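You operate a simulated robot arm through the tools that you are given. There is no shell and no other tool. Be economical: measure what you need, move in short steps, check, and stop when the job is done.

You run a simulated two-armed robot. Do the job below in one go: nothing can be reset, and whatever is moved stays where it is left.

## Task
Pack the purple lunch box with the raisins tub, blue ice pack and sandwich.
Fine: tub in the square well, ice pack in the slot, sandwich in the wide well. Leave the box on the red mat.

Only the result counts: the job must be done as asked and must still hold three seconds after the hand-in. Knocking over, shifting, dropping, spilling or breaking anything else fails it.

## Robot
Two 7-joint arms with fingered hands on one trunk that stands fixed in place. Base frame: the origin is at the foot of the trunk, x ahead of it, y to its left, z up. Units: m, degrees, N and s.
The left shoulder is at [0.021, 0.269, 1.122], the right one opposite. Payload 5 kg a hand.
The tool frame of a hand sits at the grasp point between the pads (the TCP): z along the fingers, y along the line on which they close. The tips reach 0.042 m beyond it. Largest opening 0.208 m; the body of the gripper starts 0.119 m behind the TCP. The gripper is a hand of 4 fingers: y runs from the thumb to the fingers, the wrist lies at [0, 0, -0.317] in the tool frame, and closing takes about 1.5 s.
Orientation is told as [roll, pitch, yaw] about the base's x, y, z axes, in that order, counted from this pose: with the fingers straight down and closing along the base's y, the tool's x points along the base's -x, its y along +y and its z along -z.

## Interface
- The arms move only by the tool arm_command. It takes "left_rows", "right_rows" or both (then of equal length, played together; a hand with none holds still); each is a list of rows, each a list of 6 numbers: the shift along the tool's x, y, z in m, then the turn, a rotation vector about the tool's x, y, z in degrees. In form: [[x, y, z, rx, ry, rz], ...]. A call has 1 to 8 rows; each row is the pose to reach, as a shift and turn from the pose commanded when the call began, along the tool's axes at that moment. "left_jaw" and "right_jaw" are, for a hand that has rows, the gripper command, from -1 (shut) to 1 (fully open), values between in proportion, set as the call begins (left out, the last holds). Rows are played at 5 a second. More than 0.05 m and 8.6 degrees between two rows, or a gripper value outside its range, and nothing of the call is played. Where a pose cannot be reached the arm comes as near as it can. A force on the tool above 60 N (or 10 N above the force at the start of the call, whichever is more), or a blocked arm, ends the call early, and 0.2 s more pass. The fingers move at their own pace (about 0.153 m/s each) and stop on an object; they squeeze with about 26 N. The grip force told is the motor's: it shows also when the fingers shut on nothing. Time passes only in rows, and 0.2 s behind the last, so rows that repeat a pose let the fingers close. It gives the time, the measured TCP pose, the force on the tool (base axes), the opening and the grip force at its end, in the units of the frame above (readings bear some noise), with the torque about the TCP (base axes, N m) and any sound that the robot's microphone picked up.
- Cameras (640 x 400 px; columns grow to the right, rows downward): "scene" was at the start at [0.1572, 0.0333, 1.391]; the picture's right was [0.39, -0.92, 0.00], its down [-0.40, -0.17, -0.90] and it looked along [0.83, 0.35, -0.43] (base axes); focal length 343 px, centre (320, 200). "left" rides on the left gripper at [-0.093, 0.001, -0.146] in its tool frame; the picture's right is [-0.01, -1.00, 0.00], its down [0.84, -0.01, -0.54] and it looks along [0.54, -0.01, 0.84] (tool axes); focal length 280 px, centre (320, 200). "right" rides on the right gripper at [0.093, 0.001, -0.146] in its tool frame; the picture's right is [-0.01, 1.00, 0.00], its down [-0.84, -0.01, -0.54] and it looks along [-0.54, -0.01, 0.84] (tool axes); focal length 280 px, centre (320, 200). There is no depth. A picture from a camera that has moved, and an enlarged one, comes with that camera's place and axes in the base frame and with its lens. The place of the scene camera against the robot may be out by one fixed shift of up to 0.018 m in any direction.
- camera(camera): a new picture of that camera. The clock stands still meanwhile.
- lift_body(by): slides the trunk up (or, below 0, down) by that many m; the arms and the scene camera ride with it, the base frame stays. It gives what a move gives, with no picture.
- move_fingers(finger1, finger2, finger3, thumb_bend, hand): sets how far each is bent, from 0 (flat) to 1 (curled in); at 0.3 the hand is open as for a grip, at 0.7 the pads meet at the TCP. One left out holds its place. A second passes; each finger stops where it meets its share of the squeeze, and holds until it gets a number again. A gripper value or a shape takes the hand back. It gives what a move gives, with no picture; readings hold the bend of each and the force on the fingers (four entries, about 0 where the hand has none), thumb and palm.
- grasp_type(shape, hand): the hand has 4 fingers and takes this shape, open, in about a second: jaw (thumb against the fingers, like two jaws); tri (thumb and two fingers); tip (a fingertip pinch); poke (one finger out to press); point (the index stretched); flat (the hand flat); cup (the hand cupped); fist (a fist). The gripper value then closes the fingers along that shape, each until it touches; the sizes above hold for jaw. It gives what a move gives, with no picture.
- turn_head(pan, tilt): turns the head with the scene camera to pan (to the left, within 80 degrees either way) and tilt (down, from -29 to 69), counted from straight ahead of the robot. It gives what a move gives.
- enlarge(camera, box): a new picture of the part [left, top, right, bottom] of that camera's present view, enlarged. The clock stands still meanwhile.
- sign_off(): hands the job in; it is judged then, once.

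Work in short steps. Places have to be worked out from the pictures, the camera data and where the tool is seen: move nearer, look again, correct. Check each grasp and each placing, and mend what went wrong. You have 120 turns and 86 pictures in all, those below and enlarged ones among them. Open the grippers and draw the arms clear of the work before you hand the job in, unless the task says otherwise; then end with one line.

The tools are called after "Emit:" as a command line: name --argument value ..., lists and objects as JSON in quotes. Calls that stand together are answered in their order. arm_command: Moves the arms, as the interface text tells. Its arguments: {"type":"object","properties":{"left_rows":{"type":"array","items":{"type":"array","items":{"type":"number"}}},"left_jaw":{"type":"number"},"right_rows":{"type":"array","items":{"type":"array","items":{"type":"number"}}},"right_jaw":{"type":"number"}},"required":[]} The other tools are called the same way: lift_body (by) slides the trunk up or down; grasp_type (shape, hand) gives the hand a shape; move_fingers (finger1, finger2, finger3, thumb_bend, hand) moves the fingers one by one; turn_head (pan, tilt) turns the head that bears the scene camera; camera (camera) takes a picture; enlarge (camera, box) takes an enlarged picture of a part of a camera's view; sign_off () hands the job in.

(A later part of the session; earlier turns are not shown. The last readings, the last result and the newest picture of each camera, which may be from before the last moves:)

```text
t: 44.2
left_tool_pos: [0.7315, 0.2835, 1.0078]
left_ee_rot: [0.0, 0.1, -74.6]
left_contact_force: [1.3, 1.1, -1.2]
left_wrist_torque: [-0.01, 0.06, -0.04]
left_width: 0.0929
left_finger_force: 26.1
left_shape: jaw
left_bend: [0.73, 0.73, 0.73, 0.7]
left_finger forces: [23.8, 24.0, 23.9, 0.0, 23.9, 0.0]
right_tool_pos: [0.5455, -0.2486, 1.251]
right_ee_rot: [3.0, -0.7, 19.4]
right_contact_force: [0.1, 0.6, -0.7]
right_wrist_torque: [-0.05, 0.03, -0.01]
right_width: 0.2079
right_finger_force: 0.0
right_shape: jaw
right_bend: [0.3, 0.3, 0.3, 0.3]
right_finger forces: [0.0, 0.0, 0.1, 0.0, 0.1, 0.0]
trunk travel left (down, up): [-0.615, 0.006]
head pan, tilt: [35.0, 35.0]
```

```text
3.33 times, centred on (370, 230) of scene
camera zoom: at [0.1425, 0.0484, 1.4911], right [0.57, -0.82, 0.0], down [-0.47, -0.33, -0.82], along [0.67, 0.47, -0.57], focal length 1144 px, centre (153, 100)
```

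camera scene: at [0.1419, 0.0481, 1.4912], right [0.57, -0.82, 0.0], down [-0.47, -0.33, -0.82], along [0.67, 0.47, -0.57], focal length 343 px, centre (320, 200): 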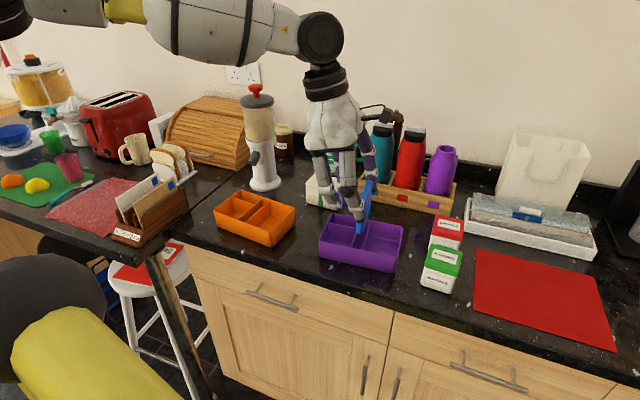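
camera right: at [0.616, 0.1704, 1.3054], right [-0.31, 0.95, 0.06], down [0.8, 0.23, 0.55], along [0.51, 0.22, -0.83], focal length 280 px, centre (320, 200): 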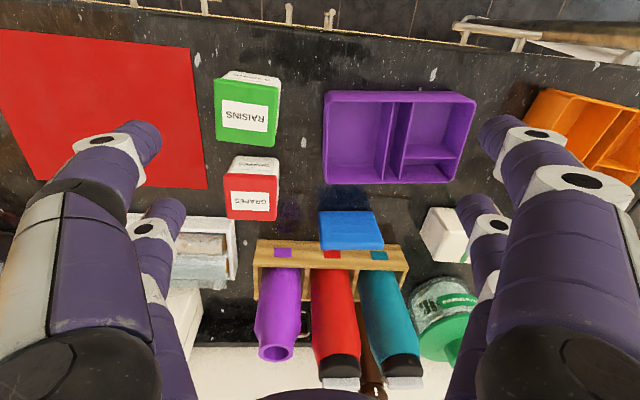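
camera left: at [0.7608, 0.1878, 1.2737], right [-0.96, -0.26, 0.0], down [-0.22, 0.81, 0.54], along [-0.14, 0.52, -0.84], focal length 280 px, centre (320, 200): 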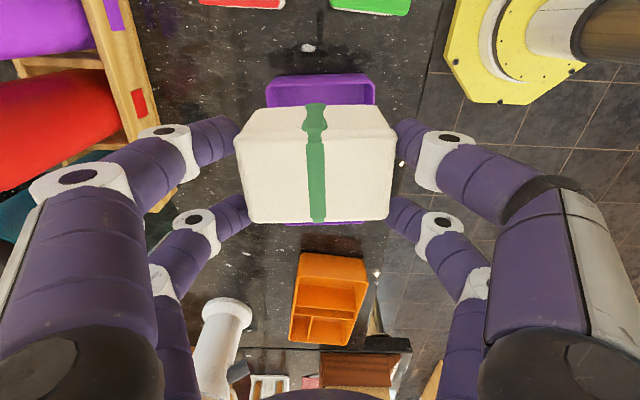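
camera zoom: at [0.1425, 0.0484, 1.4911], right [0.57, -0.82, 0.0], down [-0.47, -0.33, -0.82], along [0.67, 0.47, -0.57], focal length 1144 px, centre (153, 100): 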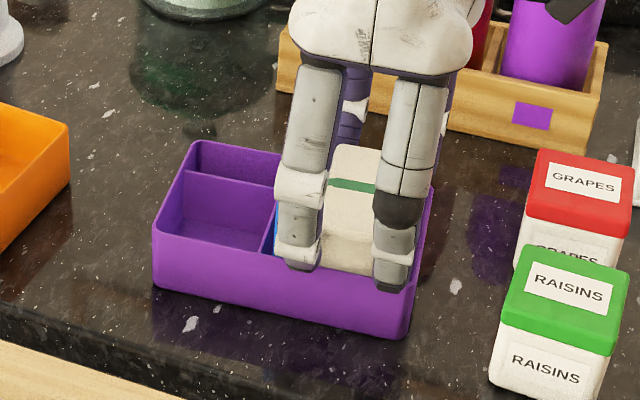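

Sandwich is in the well with no contact force. Open modestly to release, then rise.

Emit:
arm_command --left_rows '[[0, 0, 0, 0, 0, 0], [0, 0, 0, 0, 0, 0], [0, 0, 0, 0, 0, 0], [0, 0, 0, 0, 0, 0]]' --left_jaw 0.35

Emit:
arm_command --left_rows '[[0, 0, -0.03, 0, 0, 0], [0, 0, -0.075, 0, 0, 0], [0, 0, -0.12, 0, 0, 0], [0, 0, -0.15, 0, 0, 0]]'

Emit:
camera --camera "left"

Emit:
enlarge --camera "scene" --box '[300, 170, 480, 300]'

```text
t: 45.2
left_tool_pos: [0.731, 0.2815, 1.0083]
left_ee_rot: [0.0, 0.0, -74.7]
left_contact_force: [0.2, 0.1, -0.4]
left_wrist_torque: [0.02, -0.02, 0.01]
left_width: 0.1398
left_finger_force: 0.0
left_shape: jaw
left_bend: [0.29, 0.29, 0.29, 0.63]
left_finger forces: [0.0, 0.1, 0.0, 0.1, 0.1, 0.1]
right_tool_pos: [0.5445, -0.2479, 1.2506]
right_ee_rot: [3.0, -0.8, 19.3]
right_contact_force: [-0.2, -0.8, 0.6]
right_wrist_torque: [0.0, 0.01, -0.04]
right_width: 0.2083
right_finger_force: 0.1
right_shape: jaw
right_bend: [0.3, 0.3, 0.3, 0.3]
right_finger forces: [0.0, 0.0, 0.1, 0.1, 0.0, 0.0]
trunk travel left (down, up): [-0.615, 0.006]
head pan, tilt: [35.0, 35.0]
```

```text
t: 46.2
left_tool_pos: [0.732, 0.2815, 1.1561]
left_ee_rot: [0.0, 0.0, -74.7]
left_contact_force: [-0.3, -0.2, -0.4]
left_wrist_torque: [0.03, 0.01, -0.02]
left_width: 0.1403
left_finger_force: 0.0
left_shape: jaw
left_bend: [0.29, 0.29, 0.29, 0.63]
left_finger forces: [0.1, 0.1, 0.1, 0.1, 0.0, 0.1]
right_tool_pos: [0.5443, -0.2489, 1.2513]
right_ee_rot: [3.0, -0.8, 19.3]
right_contact_force: [-0.2, -0.6, -0.1]
right_wrist_torque: [0.05, -0.01, 0.02]
right_width: 0.2082
right_finger_force: 0.1
right_shape: jaw
right_bend: [0.3, 0.3, 0.3, 0.3]
right_finger forces: [0.0, 0.0, 0.1, 0.0, 0.0, 0.0]
trunk travel left (down, up): [-0.615, 0.006]
head pan, tilt: [35.0, 35.0]
```

```text
27 pictures are left
camera left: at [0.7578, 0.1902, 1.3017], right [-0.96, -0.28, 0.0], down [-0.23, 0.81, 0.54], along [-0.15, 0.52, -0.84], focal length 280 px, centre (320, 200)
```

left: 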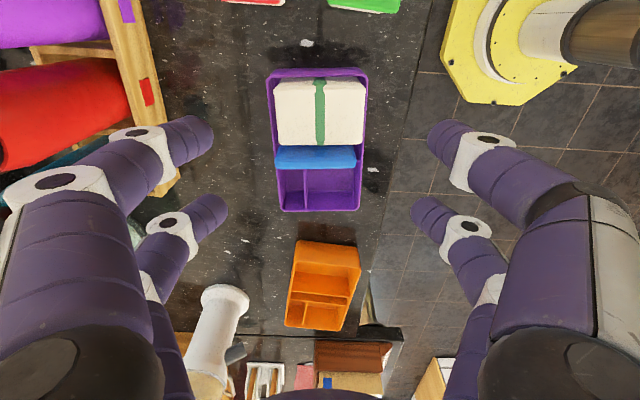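

```text
3.08 times, centred on (390, 235) of scene
camera zoom: at [0.1421, 0.0481, 1.4912], right [0.57, -0.82, 0.0], down [-0.47, -0.33, -0.82], along [0.67, 0.47, -0.57], focal length 1056 px, centre (105, 92)
```

zoom: 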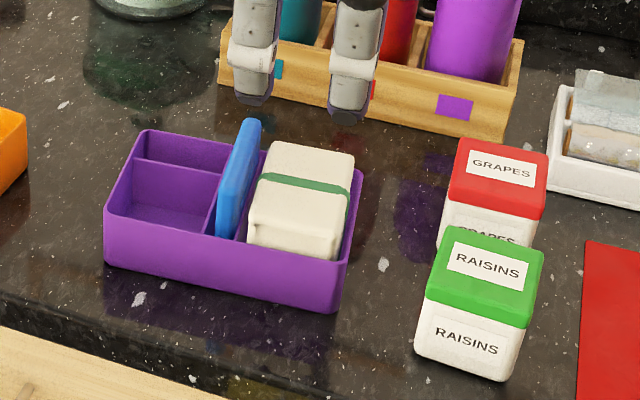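

Ice pack and sandwich are both seated. Now the tub (lid centre about (0.728, 0.140), yaw ≈ 6°): move above it with yaw 6° and a narrower opening, as the box and grapes tub are near.

Emit:
arm_command --left_rows '[[-0.0275, -0.0084, 0.005, 0, 0, -8.07], [-0.0549, -0.0167, 0.01, 0, 0, -16.14], [-0.0824, -0.0251, 0.016, 0, 0, -24.21], [-0.1098, -0.0334, 0.021, 0, 0, -32.28], [-0.1373, -0.0418, 0.026, 0, 0, -40.35]]' --left_jaw 0.08

Emit:
arm_command --left_rows '[[0, 0, 0, 0, 0, -8.07], [0, 0, 0, 0, 0, -16.14], [0, 0, 0, 0, 0, -24.21], [0, 0, 0, 0, 0, -32.28], [0, 0, 0, 0, 0, -40.35]]'

Emit:
camera --camera "left"

```text
t: 47.4
left_tool_pos: [0.6843, 0.2139, 1.1852]
left_ee_rot: [-0.2, -0.1, -34.1]
left_contact_force: [1.8, -1.0, -2.1]
left_wrist_torque: [0.03, 0.3, 0.0]
left_width: 0.1129
left_finger_force: 0.0
left_shape: jaw
left_bend: [0.72, 0.72, 0.72, 0.7]
left_finger forces: [0.1, 0.1, 0.1, 0.0, 0.0, 0.1]
left hand out of reach, approached as far as the arm can: row 2, 3, 4, 5
right_tool_pos: [0.5479, -0.248, 1.2482]
right_ee_rot: [3.1, -0.6, 19.3]
right_contact_force: [2.1, -0.6, -0.9]
right_wrist_torque: [0.02, 0.29, 0.02]
right_width: 0.2081
right_finger_force: 0.1
right_shape: jaw
right_bend: [0.3, 0.3, 0.3, 0.3]
right_finger forces: [0.0, 0.1, 0.0, 0.0, 0.0, 0.0]
trunk travel left (down, up): [-0.615, 0.006]
head pan, tilt: [35.0, 35.0]
```

```text
t: 48.6
left_tool_pos: [0.6813, 0.2178, 1.1846]
left_ee_rot: [0.0, -0.1, 6.1]
left_contact_force: [0.6, 0.1, 0.2]
left_wrist_torque: [-0.01, 0.01, -0.01]
left_width: 0.1126
left_finger_force: 0.1
left_shape: jaw
left_bend: [0.72, 0.72, 0.72, 0.7]
left_finger forces: [0.1, 0.0, 0.0, 0.0, 0.1, 0.0]
right_tool_pos: [0.5436, -0.2474, 1.2508]
right_ee_rot: [3.0, -0.7, 19.3]
right_contact_force: [-0.4, -0.4, 0.0]
right_wrist_torque: [0.0, -0.03, -0.01]
right_width: 0.2084
right_finger_force: 0.3
right_shape: jaw
right_bend: [0.3, 0.3, 0.3, 0.3]
right_finger forces: [0.0, 0.1, 0.1, 0.1, 0.0, 0.1]
trunk travel left (down, up): [-0.615, 0.006]
head pan, tilt: [35.0, 35.0]
```

```text
25 pictures are left
camera left: at [0.7734, 0.2283, 1.3317], right [0.12, -0.99, 0.0], down [-0.84, -0.1, 0.54], along [-0.53, -0.07, -0.84], focal length 280 px, centre (320, 200)
```

left: 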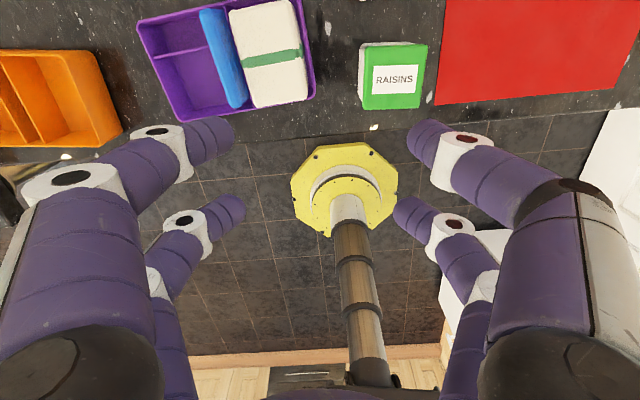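

The commanded path was limited midway, leaving the hand at (0.681, 0.218). I step toward the tub from here.

Emit:
arm_command --left_rows '[[-0.0128, -0.0275, 0.01, 0, 0, 0], [-0.0256, -0.055, 0.02, 0, 0, 0], [-0.0384, -0.0826, 0.03, 0, 0, 0]]'

Emit:
camera --camera "left"

```text
t: 49.4
left_tool_pos: [0.6811, 0.2174, 1.1859]
left_ee_rot: [0.1, 0.0, 6.1]
left_contact_force: [0.0, 0.8, -0.5]
left_wrist_torque: [-0.01, -0.04, -0.04]
left_width: 0.1123
left_finger_force: 0.2
left_shape: jaw
left_bend: [0.72, 0.72, 0.72, 0.7]
left_finger forces: [0.0, 0.0, 0.0, 0.0, 0.1, 0.0]
left hand out of reach, approached as far as the arm can: row 1, 2, 3
right_tool_pos: [0.5454, -0.2479, 1.2507]
right_ee_rot: [3.0, -0.9, 19.5]
right_contact_force: [-0.4, -0.8, 0.5]
right_wrist_torque: [-0.01, -0.01, 0.0]
right_width: 0.2081
right_finger_force: 0.0
right_shape: jaw
right_bend: [0.3, 0.3, 0.3, 0.3]
right_finger forces: [0.0, 0.1, 0.0, 0.0, 0.0, 0.0]
trunk travel left (down, up): [-0.615, 0.006]
head pan, tilt: [35.0, 35.0]
```

```text
24 pictures are left
camera left: at [0.7732, 0.2282, 1.3317], right [0.12, -0.99, 0.0], down [-0.84, -0.1, 0.54], along [-0.53, -0.06, -0.84], focal length 280 px, centre (320, 200)
```

left: 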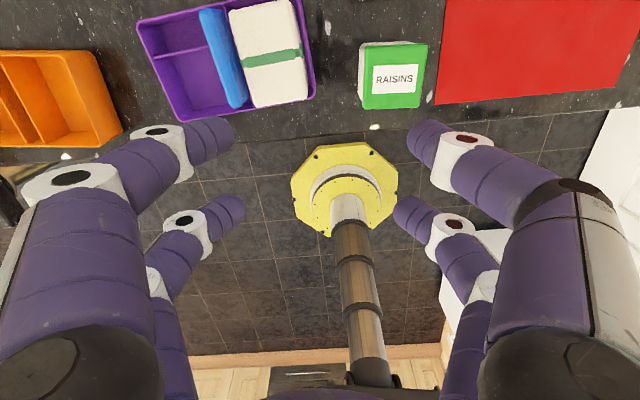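

The hand did not move; I look at the whole scene to see what limits the left arm (perhaps the other arm).

Emit:
turn_head --pan 10 --tilt 30

Emit:
camera --camera "scene"

```text
t: 50.3
left_tool_pos: [0.6808, 0.2175, 1.186]
left_ee_rot: [0.0, 0.0, 6.0]
left_contact_force: [0.1, -0.3, -0.3]
left_wrist_torque: [0.02, 0.04, -0.02]
left_width: 0.1124
left_finger_force: 0.1
left_shape: jaw
left_bend: [0.72, 0.72, 0.72, 0.7]
left_finger forces: [0.0, 0.0, 0.0, 0.0, 0.0, 0.0]
right_tool_pos: [0.5446, -0.2475, 1.2504]
right_ee_rot: [2.9, -0.8, 19.4]
right_contact_force: [0.5, -0.5, 0.0]
right_wrist_torque: [-0.01, 0.02, -0.04]
right_width: 0.2081
right_finger_force: 0.0
right_shape: jaw
right_bend: [0.3, 0.3, 0.3, 0.3]
right_finger forces: [0.0, 0.0, 0.0, 0.0, 0.1, 0.1]
trunk travel left (down, up): [-0.615, 0.006]
head pan, tilt: [10.0, 30.0]
```

```text
23 pictures are left
camera scene: at [0.159, 0.0135, 1.499], right [0.17, -0.98, 0.0], down [-0.49, -0.09, -0.87], along [0.85, 0.15, -0.5], focal length 343 px, centre (320, 200)
```

scene: 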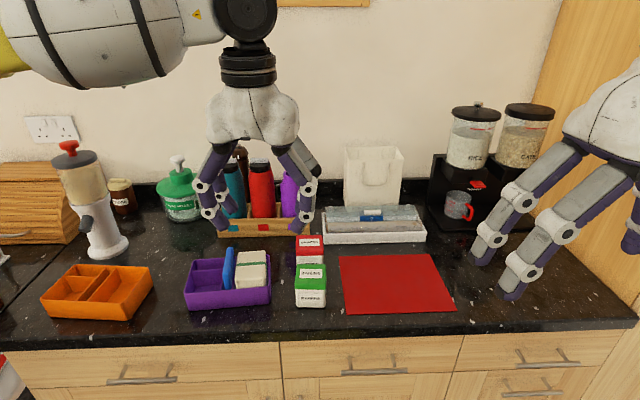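

The left arm cannot go further right, so the right arm (tilted to gain reach) will carry the box and then the tub. First I withdraw the left hand to its own side.

Emit:
arm_command --left_rows '[[0.0158, 0.0376, -0.0107, 0, 0, 0], [0.0316, 0.0751, -0.0214, 0, 0, 0], [0.0474, 0.1127, -0.0321, 0, 0, 0], [0.0632, 0.1503, -0.0429, 0, 0, 0], [0.079, 0.1879, -0.0536, 0, 0, 0], [0.0948, 0.2254, -0.0643, 0, 0, 0], [0.1106, 0.263, -0.075, 0, 0, 0]]'

Emit:
arm_command --left_rows '[[0.0158, 0.0376, -0.0107, 0, 0, 0], [0.0316, 0.0751, -0.0214, 0, 0, 0], [0.0474, 0.1127, -0.0321, 0, 0, 0], [0.0632, 0.1503, -0.0429, 0, 0, 0], [0.079, 0.1879, -0.0536, 0, 0, 0], [0.0948, 0.2254, -0.0643, 0, 0, 0], [0.1106, 0.263, -0.075, 0, 0, 0]]'

```text
t: 51.9
left_tool_pos: [0.5458, 0.4706, 1.2563]
left_ee_rot: [-0.1, -0.2, 6.0]
left_contact_force: [-0.8, -0.5, -0.8]
left_wrist_torque: [-0.09, -0.12, 0.0]
left_width: 0.1127
left_finger_force: 0.0
left_shape: jaw
left_bend: [0.72, 0.72, 0.72, 0.7]
left_finger forces: [0.1, 0.0, 0.1, 0.1, 0.1, 0.0]
right_tool_pos: [0.5433, -0.2474, 1.2517]
right_ee_rot: [3.1, -0.8, 19.5]
right_contact_force: [-1.6, 1.5, 0.4]
right_wrist_torque: [-0.09, -0.17, -0.03]
right_width: 0.2078
right_finger_force: 0.1
right_shape: jaw
right_bend: [0.3, 0.3, 0.3, 0.3]
right_finger forces: [0.0, 0.0, 0.0, 0.1, 0.0, 0.1]
trunk travel left (down, up): [-0.615, 0.006]
head pan, tilt: [10.0, 30.0]
```

```text
t: 53.5
left_tool_pos: [0.4079, 0.7198, 1.3333]
left_ee_rot: [0.1, -0.1, 6.0]
left_contact_force: [-0.7, 0.5, 0.3]
left_wrist_torque: [-0.1, -0.11, -0.01]
left_width: 0.1123
left_finger_force: 0.1
left_shape: jaw
left_bend: [0.72, 0.72, 0.72, 0.7]
left_finger forces: [0.0, 0.1, 0.0, 0.1, 0.0, 0.1]
right_tool_pos: [0.5441, -0.2471, 1.2509]
right_ee_rot: [3.0, -0.8, 19.5]
right_contact_force: [-0.7, 0.4, 0.4]
right_wrist_torque: [-0.07, -0.09, -0.03]
right_width: 0.2079
right_finger_force: 0.1
right_shape: jaw
right_bend: [0.3, 0.3, 0.3, 0.3]
right_finger forces: [0.1, 0.1, 0.0, 0.1, 0.0, 0.0]
trunk travel left (down, up): [-0.615, 0.006]
head pan, tilt: [10.0, 30.0]
```

Left hand is clear. Now turn the right hand by −93° yaw in place so it can close along the box's short side.

Emit:
arm_command --right_rows '[[0, 0, 0, 0, 0, 8.45], [0, 0, 0, 0, 0, 16.9], [0, 0, 0, 0, 0, 25.35], [0, 0, 0, 0, 0, 33.8], [0, 0, 0, 0, 0, 42.25], [0, 0, 0, 0, 0, 50.7]]'

Emit:
arm_command --right_rows '[[0, 0, 0, 0, 0, 8.45], [0, 0, 0, 0, 0, 16.9], [0, 0, 0, 0, 0, 25.35], [0, 0, 0, 0, 0, 33.8], [0, 0, 0, 0, 0, 42.25]]'

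```text
t: 55.1
left_tool_pos: [0.4051, 0.719, 1.3341]
left_ee_rot: [0.0, -0.2, 6.1]
left_contact_force: [-2.7, 0.0, 0.5]
left_wrist_torque: [-0.02, -0.38, 0.03]
left_width: 0.1124
left_finger_force: 0.0
left_shape: jaw
left_bend: [0.72, 0.72, 0.72, 0.7]
left_finger forces: [0.0, 0.1, 0.0, 0.0, 0.0, 0.0]
right_tool_pos: [0.5394, -0.2446, 1.1927]
right_ee_rot: [-0.6, 7.3, -31.5]
right_contact_force: [-0.2, 2.0, 1.2]
right_wrist_torque: [-0.18, -0.22, 0.0]
right_width: 0.2079
right_finger_force: 0.1
right_shape: jaw
right_bend: [0.3, 0.3, 0.3, 0.3]
right_finger forces: [0.1, 0.0, 0.0, 0.0, 0.0, 0.1]
trunk travel left (down, up): [-0.615, 0.006]
head pan, tilt: [10.0, 30.0]
stopped in row 6 (right hand): the arm was blocked; the commanded pose is now the measured one
```

```text
t: 56.3
left_tool_pos: [0.4068, 0.7168, 1.3334]
left_ee_rot: [0.0, -0.1, 5.9]
left_contact_force: [-1.1, 0.1, 1.2]
left_wrist_torque: [0.07, -0.25, -0.01]
left_width: 0.1127
left_finger_force: 0.1
left_shape: jaw
left_bend: [0.72, 0.72, 0.72, 0.7]
left_finger forces: [0.1, 0.0, 0.0, 0.0, 0.0, 0.0]
right_tool_pos: [0.5496, -0.2439, 1.199]
right_ee_rot: [-2.3, 7.5, -44.8]
right_contact_force: [-1.1, -0.1, 1.0]
right_wrist_torque: [0.09, -0.24, -0.02]
right_width: 0.2081
right_finger_force: 0.0
right_shape: jaw
right_bend: [0.3, 0.3, 0.3, 0.3]
right_finger forces: [0.1, 0.0, 0.1, 0.0, 0.1, 0.0]
right hand out of reach, approached as far as the arm can: row 2, 3, 4, 5
trunk travel left (down, up): [-0.615, 0.006]
head pan, tilt: [10.0, 30.0]
```

Yaw limit near −45° that way; I turn the other way (+106°), which is within range when reaching left. First level the hand, then turn while moving left, high above the counter.

Emit:
arm_command --right_rows '[[0, 0, -0.03, -2.3, -7.5, 0]]'

Emit:
arm_command --right_rows '[[0.015, 0.0204, 0, 0, 0, -8.4], [0.0299, 0.0408, 0, 0, 0, -16.8], [0.0449, 0.0611, 0, 0, 0, -25.2], [0.0598, 0.0815, 0, 0, 0, -33.6], [0.0748, 0.1019, 0, 0, 0, -42], [0.0897, 0.1223, 0, 0, 0, -50.4], [0.1047, 0.1426, 0, 0, 0, -58.8], [0.1196, 0.163, 0, 0, 0, -67.2]]'

Emit:
arm_command --right_rows '[[-0.0184, 0.0249, 0, 0, 0, -8], [-0.0367, 0.0498, 0, 0, 0, -16], [-0.0551, 0.0746, 0, 0, 0, -24], [-0.0735, 0.0995, 0, 0, 0, -32], [-0.0918, 0.1244, 0, 0, 0, -40], [-0.1102, 0.1493, 0, 0, 0, -48], [-0.1285, 0.1741, 0, 0, 0, -56], [-0.1469, 0.199, 0, 0, 0, -64]]'

```text
t: 56.7
left_tool_pos: [0.4049, 0.7205, 1.3343]
left_ee_rot: [-0.1, -0.2, 6.0]
left_contact_force: [-2.9, 1.1, 0.7]
left_wrist_torque: [-0.19, -0.44, 0.0]
left_width: 0.1125
left_finger_force: 0.0
left_shape: jaw
left_bend: [0.72, 0.72, 0.72, 0.7]
left_finger forces: [0.0, 0.0, 0.0, 0.0, 0.0, 0.0]
right_tool_pos: [0.5606, -0.2407, 1.2384]
right_ee_rot: [-0.4, 0.6, -43.4]
right_contact_force: [-2.0, 0.9, 0.8]
right_wrist_torque: [-0.18, -0.34, -0.04]
right_width: 0.2079
right_finger_force: 0.1
right_shape: jaw
right_bend: [0.3, 0.3, 0.3, 0.3]
right_finger forces: [0.1, 0.0, 0.0, 0.0, 0.0, 0.0]
right hand out of reach, approached as far as the arm can: row 1
trunk travel left (down, up): [-0.615, 0.006]
head pan, tilt: [10.0, 30.0]
```

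```text
t: 58.5
left_tool_pos: [0.4099, 0.7189, 1.3327]
left_ee_rot: [-0.1, 0.1, 6.1]
left_contact_force: [0.4, 1.2, -0.4]
left_wrist_torque: [-0.07, 0.11, 0.01]
left_width: 0.1124
left_finger_force: 0.0
left_shape: jaw
left_bend: [0.72, 0.72, 0.72, 0.7]
left_finger forces: [0.0, 0.1, 0.0, 0.0, 0.0, 0.1]
right_tool_pos: [0.5954, -0.0402, 1.2355]
right_ee_rot: [0.1, 0.2, 22.7]
right_contact_force: [-0.3, 1.1, -0.5]
right_wrist_torque: [-0.07, 0.05, -0.01]
right_width: 0.2078
right_finger_force: 0.0
right_shape: jaw
right_bend: [0.3, 0.3, 0.3, 0.3]
right_finger forces: [0.0, 0.0, 0.0, 0.0, 0.0, 0.0]
trunk travel left (down, up): [-0.615, 0.006]
head pan, tilt: [10.0, 30.0]
```

```text
t: 60.3
left_tool_pos: [0.4084, 0.7192, 1.3321]
left_ee_rot: [-0.1, 0.2, 6.1]
left_contact_force: [-0.1, 0.4, 0.2]
left_wrist_torque: [-0.1, 0.0, -0.01]
left_width: 0.1124
left_finger_force: 0.1
left_shape: jaw
left_bend: [0.72, 0.72, 0.72, 0.7]
left_finger forces: [0.1, 0.0, 0.1, 0.0, 0.0, 0.0]
right_tool_pos: [0.6546, 0.1987, 1.2374]
right_ee_rot: [0.2, 0.1, 86.7]
right_contact_force: [0.7, -0.1, -0.2]
right_wrist_torque: [-0.06, 0.01, 0.01]
right_width: 0.2079
right_finger_force: 0.1
right_shape: jaw
right_bend: [0.3, 0.3, 0.3, 0.3]
right_finger forces: [0.0, 0.0, 0.0, 0.0, 0.1, 0.0]
trunk travel left (down, up): [-0.615, 0.006]
head pan, tilt: [10.0, 30.0]
```

The right hand reaches. Finish the yaw to 107°, tilt 22° and hover over the box with an opening of 0.16 m.

Emit:
arm_command --right_rows '[[-0.0207, -0.0122, 0, 0, 0, -6.8], [-0.0415, -0.0243, 0, 0, 0, -13.6], [-0.0622, -0.0365, 0, 0, 0, -20.3]]' --right_jaw 0.54

Emit:
arm_command --right_rows '[[-0.0077, -0.0107, 0.034, 0, -5.5, 0], [-0.0154, -0.0215, 0.0685, 0, -11, 0], [-0.0231, -0.0322, 0.103, 0, -16.5, 0], [-0.0308, -0.0429, 0.137, 0, -22, 0]]'

Emit:
camera --camera "right"

Emit:
turn_head --pan 28 --tilt 38

Emit:
camera --camera "scene"

```text
t: 61.3
left_tool_pos: [0.4076, 0.7185, 1.3338]
left_ee_rot: [0.0, 0.0, 6.1]
left_contact_force: [-0.8, -1.0, 1.3]
left_wrist_torque: [0.1, -0.16, -0.02]
left_width: 0.1123
left_finger_force: 0.1
left_shape: jaw
left_bend: [0.72, 0.72, 0.72, 0.7]
left_finger forces: [0.1, 0.0, 0.0, 0.0, 0.0, 0.1]
right_tool_pos: [0.7636, 0.1623, 1.2778]
right_ee_rot: [-0.9, -3.6, 100.1]
right_contact_force: [-0.5, 0.4, 0.7]
right_wrist_torque: [0.05, -0.09, -0.01]
right_width: 0.1604
right_finger_force: 0.2
right_shape: jaw
right_bend: [0.26, 0.26, 0.26, 0.51]
right_finger forces: [0.0, 0.1, 0.1, 0.0, 0.0, 0.0]
right hand out of reach, approached as far as the arm can: row 3
trunk travel left (down, up): [-0.615, 0.006]
head pan, tilt: [10.0, 30.0]
stopped in row 3 (right hand): the arm was blocked; the commanded pose is now the measured one
```

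```text
t: 62.3
left_tool_pos: [0.4106, 0.7169, 1.3328]
left_ee_rot: [0.0, 0.1, 6.0]
left_contact_force: [1.3, -0.1, -0.2]
left_wrist_torque: [0.08, 0.14, -0.01]
left_width: 0.1125
left_finger_force: 0.1
left_shape: jaw
left_bend: [0.72, 0.72, 0.72, 0.7]
left_finger forces: [0.0, 0.0, 0.0, 0.0, 0.0, 0.0]
right_tool_pos: [0.8003, 0.2092, 1.143]
right_ee_rot: [-1.1, -25.5, 100.6]
right_contact_force: [0.7, 0.0, 1.5]
right_wrist_torque: [0.06, 0.07, 0.07]
right_width: 0.1602
right_finger_force: 0.0
right_shape: jaw
right_bend: [0.26, 0.26, 0.26, 0.51]
right_finger forces: [0.0, 0.0, 0.0, 0.1, 0.0, 0.0]
trunk travel left (down, up): [-0.615, 0.006]
head pan, tilt: [10.0, 30.0]
```

```text
22 pictures are left
camera right: at [0.8243, 0.0639, 1.2346], right [-0.99, -0.16, -0.01], down [-0.09, 0.52, 0.85], along [-0.13, 0.84, -0.53], focal length 280 px, centre (320, 200)
```

right: 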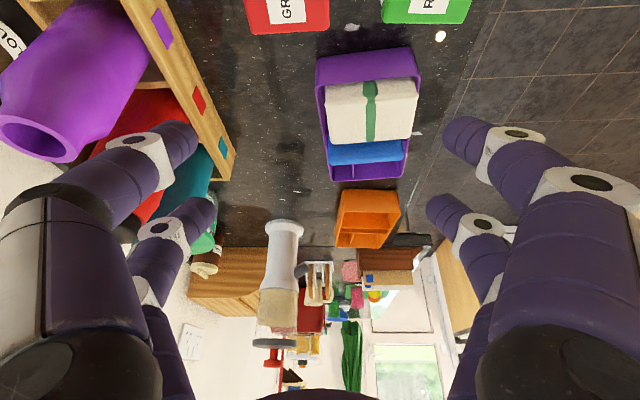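

```text
t: 63.1
left_tool_pos: [0.409, 0.718, 1.332]
left_ee_rot: [-0.1, 0.2, 5.9]
left_contact_force: [-0.3, 0.6, -0.4]
left_wrist_torque: [0.01, 0.03, 0.0]
left_width: 0.1123
left_finger_force: 0.1
left_shape: jaw
left_bend: [0.72, 0.72, 0.72, 0.7]
left_finger forces: [0.0, 0.1, 0.0, 0.0, 0.0, 0.0]
right_tool_pos: [0.7997, 0.2105, 1.1438]
right_ee_rot: [-1.1, -25.4, 100.7]
right_contact_force: [-0.1, 0.3, -1.2]
right_wrist_torque: [0.04, 0.04, 0.01]
right_width: 0.1601
right_finger_force: 0.0
right_shape: jaw
right_bend: [0.26, 0.26, 0.26, 0.51]
right_finger forces: [0.0, 0.0, 0.1, 0.0, 0.0, 0.1]
trunk travel left (down, up): [-0.615, 0.006]
head pan, tilt: [28.0, 38.0]
```

```text
21 pictures are left
camera scene: at [0.1465, 0.0379, 1.4867], right [0.47, -0.88, 0.0], down [-0.54, -0.29, -0.79], along [0.7, 0.37, -0.62], focal length 343 px, centre (320, 200)
```

scene: 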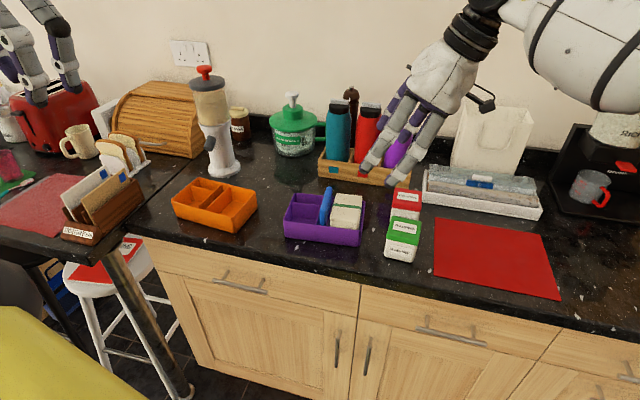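

The path bent aside near a limit, but with the tilt the hand is now usable at (0.80, 0.21). I move it toward the hover point over the box, adjusting yaw to 107°.

Emit:
arm_command --right_rows '[[-0.0154, 0.03, 0.0073, -0.5, 0, -1], [-0.04, 0.055, 0.019, -1.2, 0, -2.5], [-0.066, 0.055, 0.0314, -2, 0, -4.2], [-0.0921, 0.055, 0.0438, -2.7, 0, -5.7]]'

```text
t: 64.1
left_tool_pos: [0.4083, 0.7204, 1.3312]
left_ee_rot: [-0.1, 0.1, 6.1]
left_contact_force: [-0.3, 2.0, -0.5]
left_wrist_torque: [-0.2, -0.03, -0.01]
left_width: 0.1126
left_finger_force: 0.1
left_shape: jaw
left_bend: [0.72, 0.72, 0.72, 0.7]
left_finger forces: [0.0, 0.0, 0.0, 0.1, 0.0, 0.0]
right_tool_pos: [0.7274, 0.3044, 1.1445]
right_ee_rot: [-1.1, -25.3, 107.1]
right_contact_force: [0.6, 0.5, -0.1]
right_wrist_torque: [-0.1, 0.02, 0.03]
right_width: 0.1603
right_finger_force: 0.0
right_shape: jaw
right_bend: [0.26, 0.26, 0.26, 0.51]
right_finger forces: [0.0, 0.1, 0.0, 0.0, 0.0, 0.0]
trunk travel left (down, up): [-0.615, 0.006]
head pan, tilt: [28.0, 38.0]
```

Now over the box at tilt 25°. Take views to verify alignment.

Emit:
camera --camera "right"

Emit:
enlarge --camera "scene" --box '[250, 110, 450, 270]'

```text
20 pictures are left
camera right: at [0.7662, 0.1632, 1.2361], right [-0.96, -0.27, -0.01], down [-0.15, 0.51, 0.85], along [-0.23, 0.82, -0.53], focal length 280 px, centre (320, 200)
```

right: 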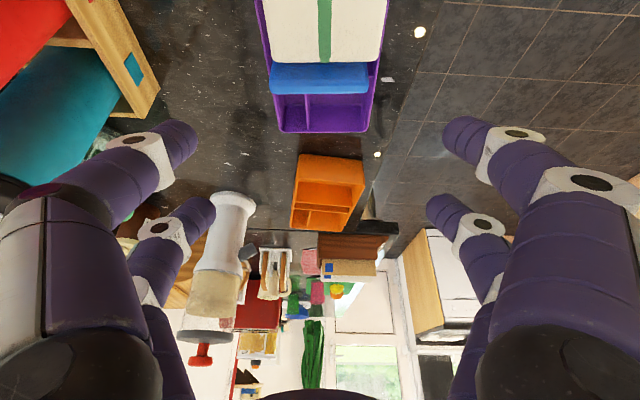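

```text
2.50 times, centred on (350, 190) of scene
camera zoom: at [0.1456, 0.0396, 1.4866], right [0.47, -0.88, 0.0], down [-0.54, -0.29, -0.79], along [0.7, 0.37, -0.62], focal length 858 px, centre (245, 225)
```

zoom: 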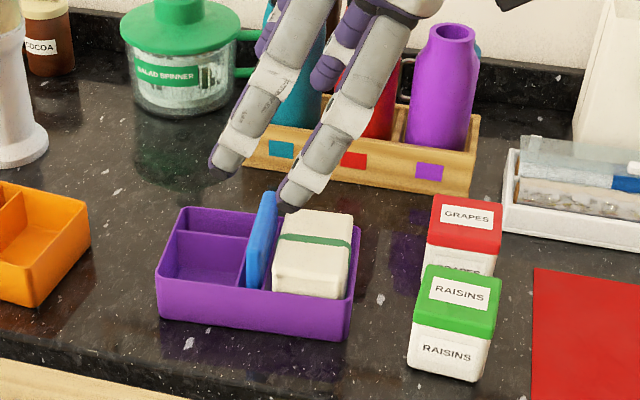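

Box axis is ~1.3° more and ~3 mm nearer than the hand. Correct and descend to grip height (TCP z ≈ 0.967), outside the long walls.

Emit:
arm_command --right_rows '[[0.019, 0.0026, 0.04, -1.66, 0, -1.18], [0.038, 0.0026, 0.0803, -1.66, 0, -1.18], [0.057, 0.0026, 0.1204, -1.66, 0, -1.18]]'

Emit:
enlarge --camera "scene" --box '[250, 110, 450, 270]'

```text
t: 64.9
left_tool_pos: [0.4105, 0.7185, 1.3302]
left_ee_rot: [-0.1, 0.1, 6.0]
left_contact_force: [0.6, 0.0, -1.1]
left_wrist_torque: [-0.08, 0.18, -0.02]
left_width: 0.1125
left_finger_force: 0.1
left_shape: jaw
left_bend: [0.72, 0.72, 0.72, 0.7]
left_finger forces: [0.1, 0.0, 0.0, 0.0, 0.0, 0.0]
right_tool_pos: [0.7272, 0.3044, 1.0106]
right_ee_rot: [0.0, -25.4, 108.2]
right_contact_force: [0.9, -0.6, 1.2]
right_wrist_torque: [-0.01, 0.13, 0.03]
right_width: 0.1605
right_finger_force: 0.1
right_shape: jaw
right_bend: [0.26, 0.26, 0.26, 0.51]
right_finger forces: [0.0, 0.0, 0.0, 0.1, 0.1, 0.0]
trunk travel left (down, up): [-0.615, 0.006]
head pan, tilt: [28.0, 38.0]
```

```text
2.50 times, centred on (350, 190) of scene
camera zoom: at [0.1474, 0.0389, 1.4864], right [0.47, -0.88, 0.0], down [-0.54, -0.29, -0.79], along [0.7, 0.37, -0.62], focal length 858 px, centre (245, 225)
```

zoom: 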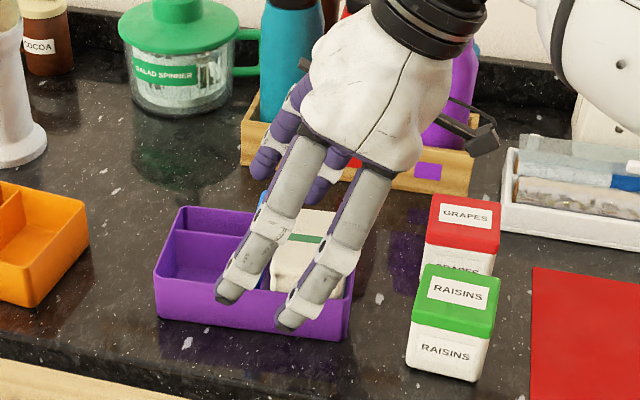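

Fingers straddle the box correctly; descend the last 4.3 cm and close.

Emit:
arm_command --right_rows '[[0.0062, 0, 0.0131, 0, 0, 0], [0.0124, 0, 0.0262, 0, 0, 0], [0.0184, 0, 0.0388, 0, 0, 0]]'

Emit:
arm_command --right_rows '[[0, 0, 0, 0, 0, 0], [0, 0, 0, 0, 0, 0], [0, 0, 0, 0, 0, 0], [0, 0, 0, 0, 0, 0], [0, 0, 0, 0, 0, 0], [0, 0, 0, 0, 0, 0]]' --right_jaw -1

Emit:
enlarge --camera "scene" --box '[250, 110, 450, 270]'

```text
t: 65.7
left_tool_pos: [0.41, 0.7193, 1.3315]
left_ee_rot: [-0.1, 0.1, 6.0]
left_contact_force: [0.6, -0.3, -0.5]
left_wrist_torque: [0.0, 0.11, 0.01]
left_width: 0.1121
left_finger_force: 0.1
left_shape: jaw
left_bend: [0.72, 0.72, 0.72, 0.7]
left_finger forces: [0.1, 0.0, 0.0, 0.1, 0.0, 0.1]
right_tool_pos: [0.7281, 0.3021, 0.9646]
right_ee_rot: [0.1, -25.3, 108.3]
right_contact_force: [1.0, -0.6, -0.2]
right_wrist_torque: [0.0, 0.09, 0.01]
right_width: 0.1605
right_finger_force: 0.1
right_shape: jaw
right_bend: [0.26, 0.26, 0.26, 0.51]
right_finger forces: [0.0, 0.1, 0.1, 0.0, 0.0, 0.0]
trunk travel left (down, up): [-0.615, 0.006]
head pan, tilt: [28.0, 38.0]
```

```text
t: 67.1
left_tool_pos: [0.4083, 0.7192, 1.3334]
left_ee_rot: [0.0, 0.1, 6.0]
left_contact_force: [0.3, -0.1, 0.6]
left_wrist_torque: [0.0, 0.02, -0.02]
left_width: 0.1127
left_finger_force: 0.1
left_shape: jaw
left_bend: [0.72, 0.72, 0.72, 0.7]
left_finger forces: [0.1, 0.0, 0.0, 0.0, 0.0, 0.1]
right_tool_pos: [0.7276, 0.3034, 0.9661]
right_ee_rot: [0.0, -25.3, 108.3]
right_contact_force: [-1.1, 1.7, 0.1]
right_wrist_torque: [0.03, -0.03, -0.01]
right_width: 0.1092
right_finger_force: 26.4
right_shape: jaw
right_bend: [0.72, 0.73, 0.72, 0.7]
right_finger forces: [24.0, 23.7, 23.3, 0.0, 24.0, 0.0]
trunk travel left (down, up): [-0.615, 0.006]
head pan, tilt: [28.0, 38.0]
```

```text
2.50 times, centred on (350, 190) of scene
camera zoom: at [0.146, 0.0383, 1.4867], right [0.47, -0.88, 0.0], down [-0.54, -0.29, -0.79], along [0.7, 0.37, -0.62], focal length 858 px, centre (245, 225)
```

zoom: 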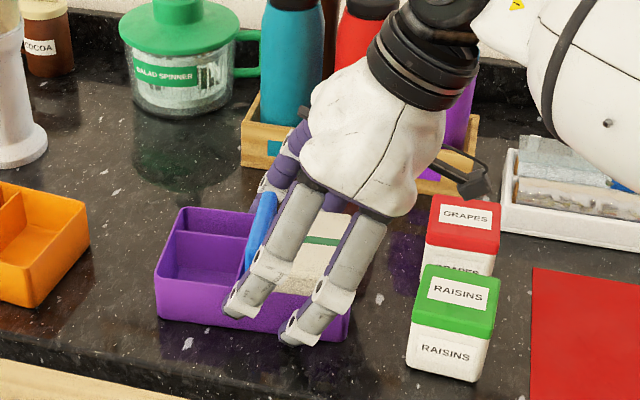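

Box gripped on all digits (24 N each, 0.109 wide). Lift slowly 11.5 cm.

Emit:
arm_command --right_rows '[[-0.0043, 0, -0.009, 0, 0, 0], [-0.0128, 0, -0.027, 0, 0, 0], [-0.025, 0, -0.053, 0, 0, 0], [-0.037, 0, -0.0785, 0, 0, 0], [-0.0492, 0, -0.104, 0, 0, 0]]'

Emit:
enlarge --camera "scene" --box '[250, 90, 450, 270]'

```text
t: 68.3
left_tool_pos: [0.4094, 0.7198, 1.3319]
left_ee_rot: [-0.1, 0.0, 6.1]
left_contact_force: [-1.3, -0.5, 0.3]
left_wrist_torque: [-0.03, -0.08, 0.0]
left_width: 0.1125
left_finger_force: 0.0
left_shape: jaw
left_bend: [0.72, 0.72, 0.72, 0.7]
left_finger forces: [0.0, 0.1, 0.1, 0.0, 0.0, 0.0]
right_tool_pos: [0.7233, 0.302, 1.0804]
right_ee_rot: [0.1, -25.2, 108.4]
right_contact_force: [-0.8, 0.3, -4.3]
right_wrist_torque: [-0.02, -0.09, 0.02]
right_width: 0.1093
right_finger_force: 26.0
right_shape: jaw
right_bend: [0.72, 0.73, 0.72, 0.7]
right_finger forces: [23.9, 23.5, 23.4, 0.0, 24.1, 0.0]
trunk travel left (down, up): [-0.615, 0.006]
head pan, tilt: [28.0, 38.0]
```

```text
2.22 times, centred on (350, 180) of scene
camera zoom: at [0.1456, 0.0385, 1.4867], right [0.47, -0.88, 0.0], down [-0.54, -0.29, -0.79], along [0.7, 0.37, -0.62], focal length 762 px, centre (253, 244)
```

zoom: 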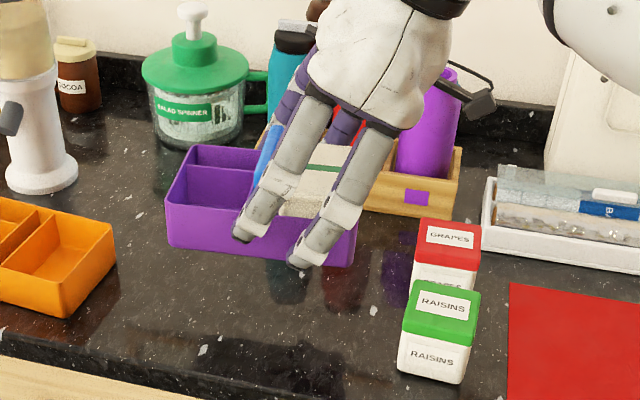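

Lift is stable and level. Carry it toward the mat, first half.

Emit:
arm_command --right_rows '[[0.0355, 0.0036, -0.0167, 0, 0, 0], [0.0711, 0.0072, -0.0334, 0, 0, 0], [0.1066, 0.0108, -0.0502, 0, 0, 0], [0.1421, 0.0144, -0.0669, 0, 0, 0], [0.1777, 0.018, -0.0836, 0, 0, 0]]'

```text
t: 69.5
left_tool_pos: [0.4094, 0.717, 1.3332]
left_ee_rot: [0.1, 0.1, 6.0]
left_contact_force: [0.6, -1.1, 0.7]
left_wrist_torque: [0.23, 0.03, 0.0]
left_width: 0.1123
left_finger_force: 0.0
left_shape: jaw
left_bend: [0.72, 0.72, 0.72, 0.7]
left_finger forces: [0.0, 0.0, 0.0, 0.0, 0.1, 0.0]
right_tool_pos: [0.7721, 0.1083, 1.079]
right_ee_rot: [0.0, -25.4, 108.3]
right_contact_force: [-1.6, -0.8, -4.7]
right_wrist_torque: [-0.02, -0.01, -0.07]
right_width: 0.1092
right_finger_force: 25.8
right_shape: jaw
right_bend: [0.72, 0.73, 0.72, 0.7]
right_finger forces: [23.9, 23.5, 23.3, 0.1, 24.1, 0.0]
trunk travel left (down, up): [-0.615, 0.006]
head pan, tilt: [28.0, 38.0]
```

Tracking well. Second half, with a −4° yaw to match the mat.

Emit:
arm_command --right_rows '[[0.035, 0.0042, -0.0166, 0.37, 0, 0.78], [0.07, 0.0084, -0.0332, 0.74, 0, 1.55], [0.105, 0.0127, -0.0498, 1.1, 0, 2.33], [0.14, 0.0169, -0.0664, 1.47, 0, 3.1], [0.1747, 0.0211, -0.083, 1.84, 0, 3.88]]'

Emit:
turn_head --pan 2 --tilt 40

Emit:
camera --camera "scene"

```text
t: 70.7
left_tool_pos: [0.4093, 0.717, 1.3335]
left_ee_rot: [0.0, 0.1, 5.9]
left_contact_force: [0.7, -1.5, -0.3]
left_wrist_torque: [0.19, -0.02, -0.01]
left_width: 0.1126
left_finger_force: 0.0
left_shape: jaw
left_bend: [0.72, 0.72, 0.72, 0.7]
left_finger forces: [0.0, 0.0, 0.0, 0.1, 0.1, 0.0]
right_tool_pos: [0.8142, -0.0821, 1.0822]
right_ee_rot: [0.0, -25.5, 104.2]
right_contact_force: [0.1, -0.9, -5.0]
right_wrist_torque: [0.02, 0.02, -0.01]
right_width: 0.1089
right_finger_force: 26.4
right_shape: jaw
right_bend: [0.72, 0.73, 0.72, 0.7]
right_finger forces: [23.9, 23.5, 23.4, 0.0, 23.8, 0.1]
trunk travel left (down, up): [-0.615, 0.006]
head pan, tilt: [28.0, 38.0]
```

```text
t: 71.6
left_tool_pos: [0.4083, 0.717, 1.3329]
left_ee_rot: [0.0, 0.1, 6.0]
left_contact_force: [-0.3, 0.1, 0.3]
left_wrist_torque: [0.01, 0.0, -0.01]
left_width: 0.1122
left_finger_force: 0.0
left_shape: jaw
left_bend: [0.72, 0.72, 0.72, 0.7]
left_finger forces: [0.0, 0.0, 0.0, 0.0, 0.0, 0.0]
right_tool_pos: [0.8141, -0.0827, 1.0821]
right_ee_rot: [0.0, -25.3, 104.1]
right_contact_force: [-1.0, -0.6, -5.8]
right_wrist_torque: [0.01, -0.01, 0.04]
right_width: 0.1089
right_finger_force: 25.4
right_shape: jaw
right_bend: [0.72, 0.73, 0.72, 0.7]
right_finger forces: [23.9, 23.5, 23.4, 0.0, 23.8, 0.0]
trunk travel left (down, up): [-0.615, 0.006]
head pan, tilt: [2.0, 40.0]
```

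```text
15 pictures are left
camera scene: at [0.1551, 0.0005, 1.4836], right [0.04, -1.0, 0.0], down [-0.64, -0.02, -0.77], along [0.77, 0.03, -0.64], focal length 343 px, centre (320, 200)
```

scene: 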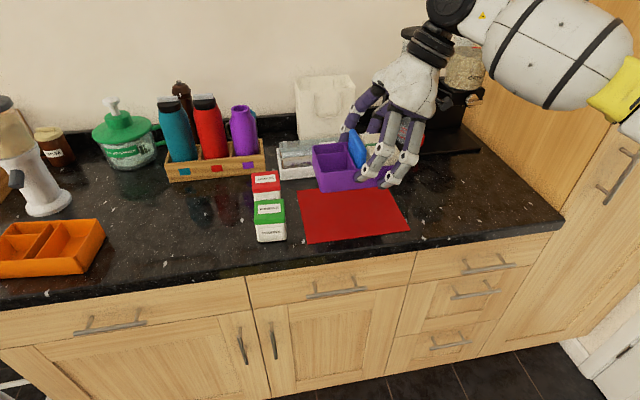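

The box is above the mat, centred by both estimates. Lower it to ~3 mm above the surface.

Emit:
arm_command --right_rows '[[0.0137, 0, 0.0289, 0, 0, 0], [0.0274, 0, 0.0578, 0, 0, 0], [0.0385, 0, 0.0813, 0, 0, 0], [0.0471, 0, 0.0994, 0, 0, 0]]'

Emit:
enlarge --camera "scene" --box '[240, 110, 460, 260]'

```text
t: 72.6
left_tool_pos: [0.4084, 0.7183, 1.3325]
left_ee_rot: [-0.1, 0.1, 6.0]
left_contact_force: [0.0, 0.6, -0.8]
left_wrist_torque: [-0.02, -0.04, 0.01]
left_width: 0.1125
left_finger_force: 0.0
left_shape: jaw
left_bend: [0.72, 0.72, 0.72, 0.7]
left_finger forces: [0.0, 0.0, 0.1, 0.0, 0.1, 0.0]
right_tool_pos: [0.8118, -0.0817, 0.9701]
right_ee_rot: [0.1, -25.2, 104.1]
right_contact_force: [0.0, -0.9, -2.1]
right_wrist_torque: [-0.14, 0.04, 0.03]
right_width: 0.1092
right_finger_force: 26.1
right_shape: jaw
right_bend: [0.72, 0.73, 0.72, 0.7]
right_finger forces: [25.0, 24.3, 24.3, 0.0, 25.3, 0.0]
trunk travel left (down, up): [-0.615, 0.006]
head pan, tilt: [2.0, 40.0]
```

```text
2.67 times, centred on (350, 185) of scene
camera zoom: at [0.1548, 0.0007, 1.4837], right [0.03, -1.0, 0.0], down [-0.64, -0.02, -0.77], along [0.77, 0.03, -0.64], focal length 915 px, centre (240, 240)
```

zoom: 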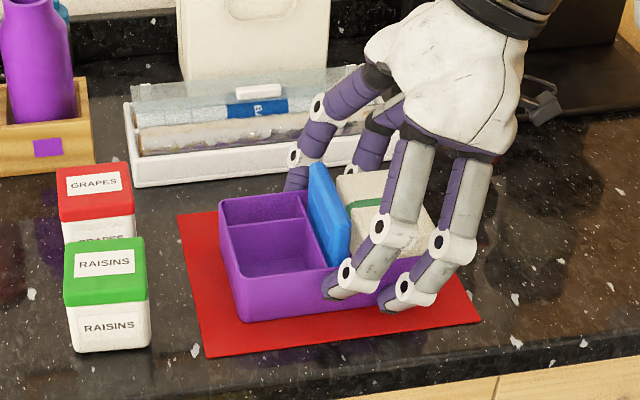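

The box is fully over the mat and starting to touch. Lower 3 mm, then release with a limited opening.

Emit:
arm_command --right_rows '[[0.0006, 0, 0.0013, 0, 0, 0], [0.0011, 0, 0.0023, 0, 0, 0]]'

Emit:
arm_command --right_rows '[[0, 0, 0, 0, 0, 0], [0, 0, 0, 0, 0, 0], [0, 0, 0, 0, 0, 0]]' --right_jaw 0.45

Emit:
enlarge --camera "scene" --box '[240, 110, 460, 260]'

```text
t: 73.2
left_tool_pos: [0.4086, 0.7182, 1.3336]
left_ee_rot: [0.0, 0.0, 6.0]
left_contact_force: [0.1, -0.6, 0.4]
left_wrist_torque: [-0.01, 0.03, -0.03]
left_width: 0.1125
left_finger_force: 0.1
left_shape: jaw
left_bend: [0.72, 0.72, 0.72, 0.7]
left_finger forces: [0.0, 0.0, 0.0, 0.0, 0.1, 0.1]
right_tool_pos: [0.81, -0.0803, 0.9701]
right_ee_rot: [-0.1, -25.2, 104.1]
right_contact_force: [2.5, -0.4, 6.9]
right_wrist_torque: [-0.04, 0.08, 0.02]
right_width: 0.1091
right_finger_force: 25.6
right_shape: jaw
right_bend: [0.73, 0.73, 0.72, 0.7]
right_finger forces: [24.7, 24.3, 25.0, 0.0, 26.0, 0.0]
trunk travel left (down, up): [-0.615, 0.006]
head pan, tilt: [2.0, 40.0]
```

```text
t: 74.0
left_tool_pos: [0.4089, 0.7198, 1.3327]
left_ee_rot: [-0.1, 0.1, 5.9]
left_contact_force: [-0.1, 0.8, 0.7]
left_wrist_torque: [0.01, 0.05, 0.0]
left_width: 0.1123
left_finger_force: 0.1
left_shape: jaw
left_bend: [0.72, 0.72, 0.72, 0.7]
left_finger forces: [0.0, 0.1, 0.0, 0.0, 0.0, 0.1]
right_tool_pos: [0.8101, -0.0807, 0.9681]
right_ee_rot: [0.2, -25.3, 104.0]
right_contact_force: [-0.1, 0.6, 0.0]
right_wrist_torque: [-0.02, -0.01, 0.03]
right_width: 0.1506
right_finger_force: 0.1
right_shape: jaw
right_bend: [0.28, 0.28, 0.28, 0.57]
right_finger forces: [0.0, 0.1, 0.0, 0.0, 0.0, 0.0]
trunk travel left (down, up): [-0.615, 0.006]
head pan, tilt: [2.0, 40.0]
```

```text
2.67 times, centred on (350, 185) of scene
camera zoom: at [0.1549, 0.0007, 1.4836], right [0.03, -1.0, 0.0], down [-0.64, -0.02, -0.77], along [0.77, 0.03, -0.64], focal length 915 px, centre (240, 240)
```

zoom: 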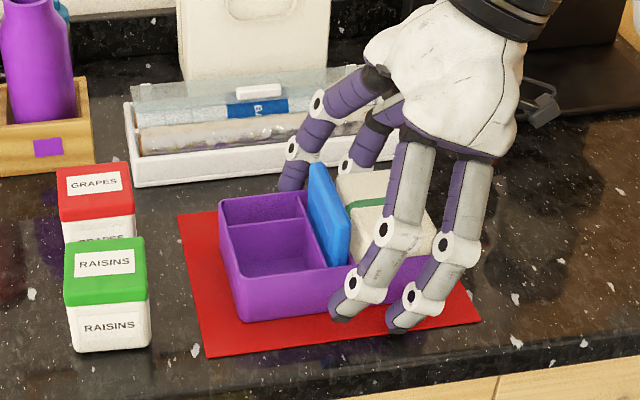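

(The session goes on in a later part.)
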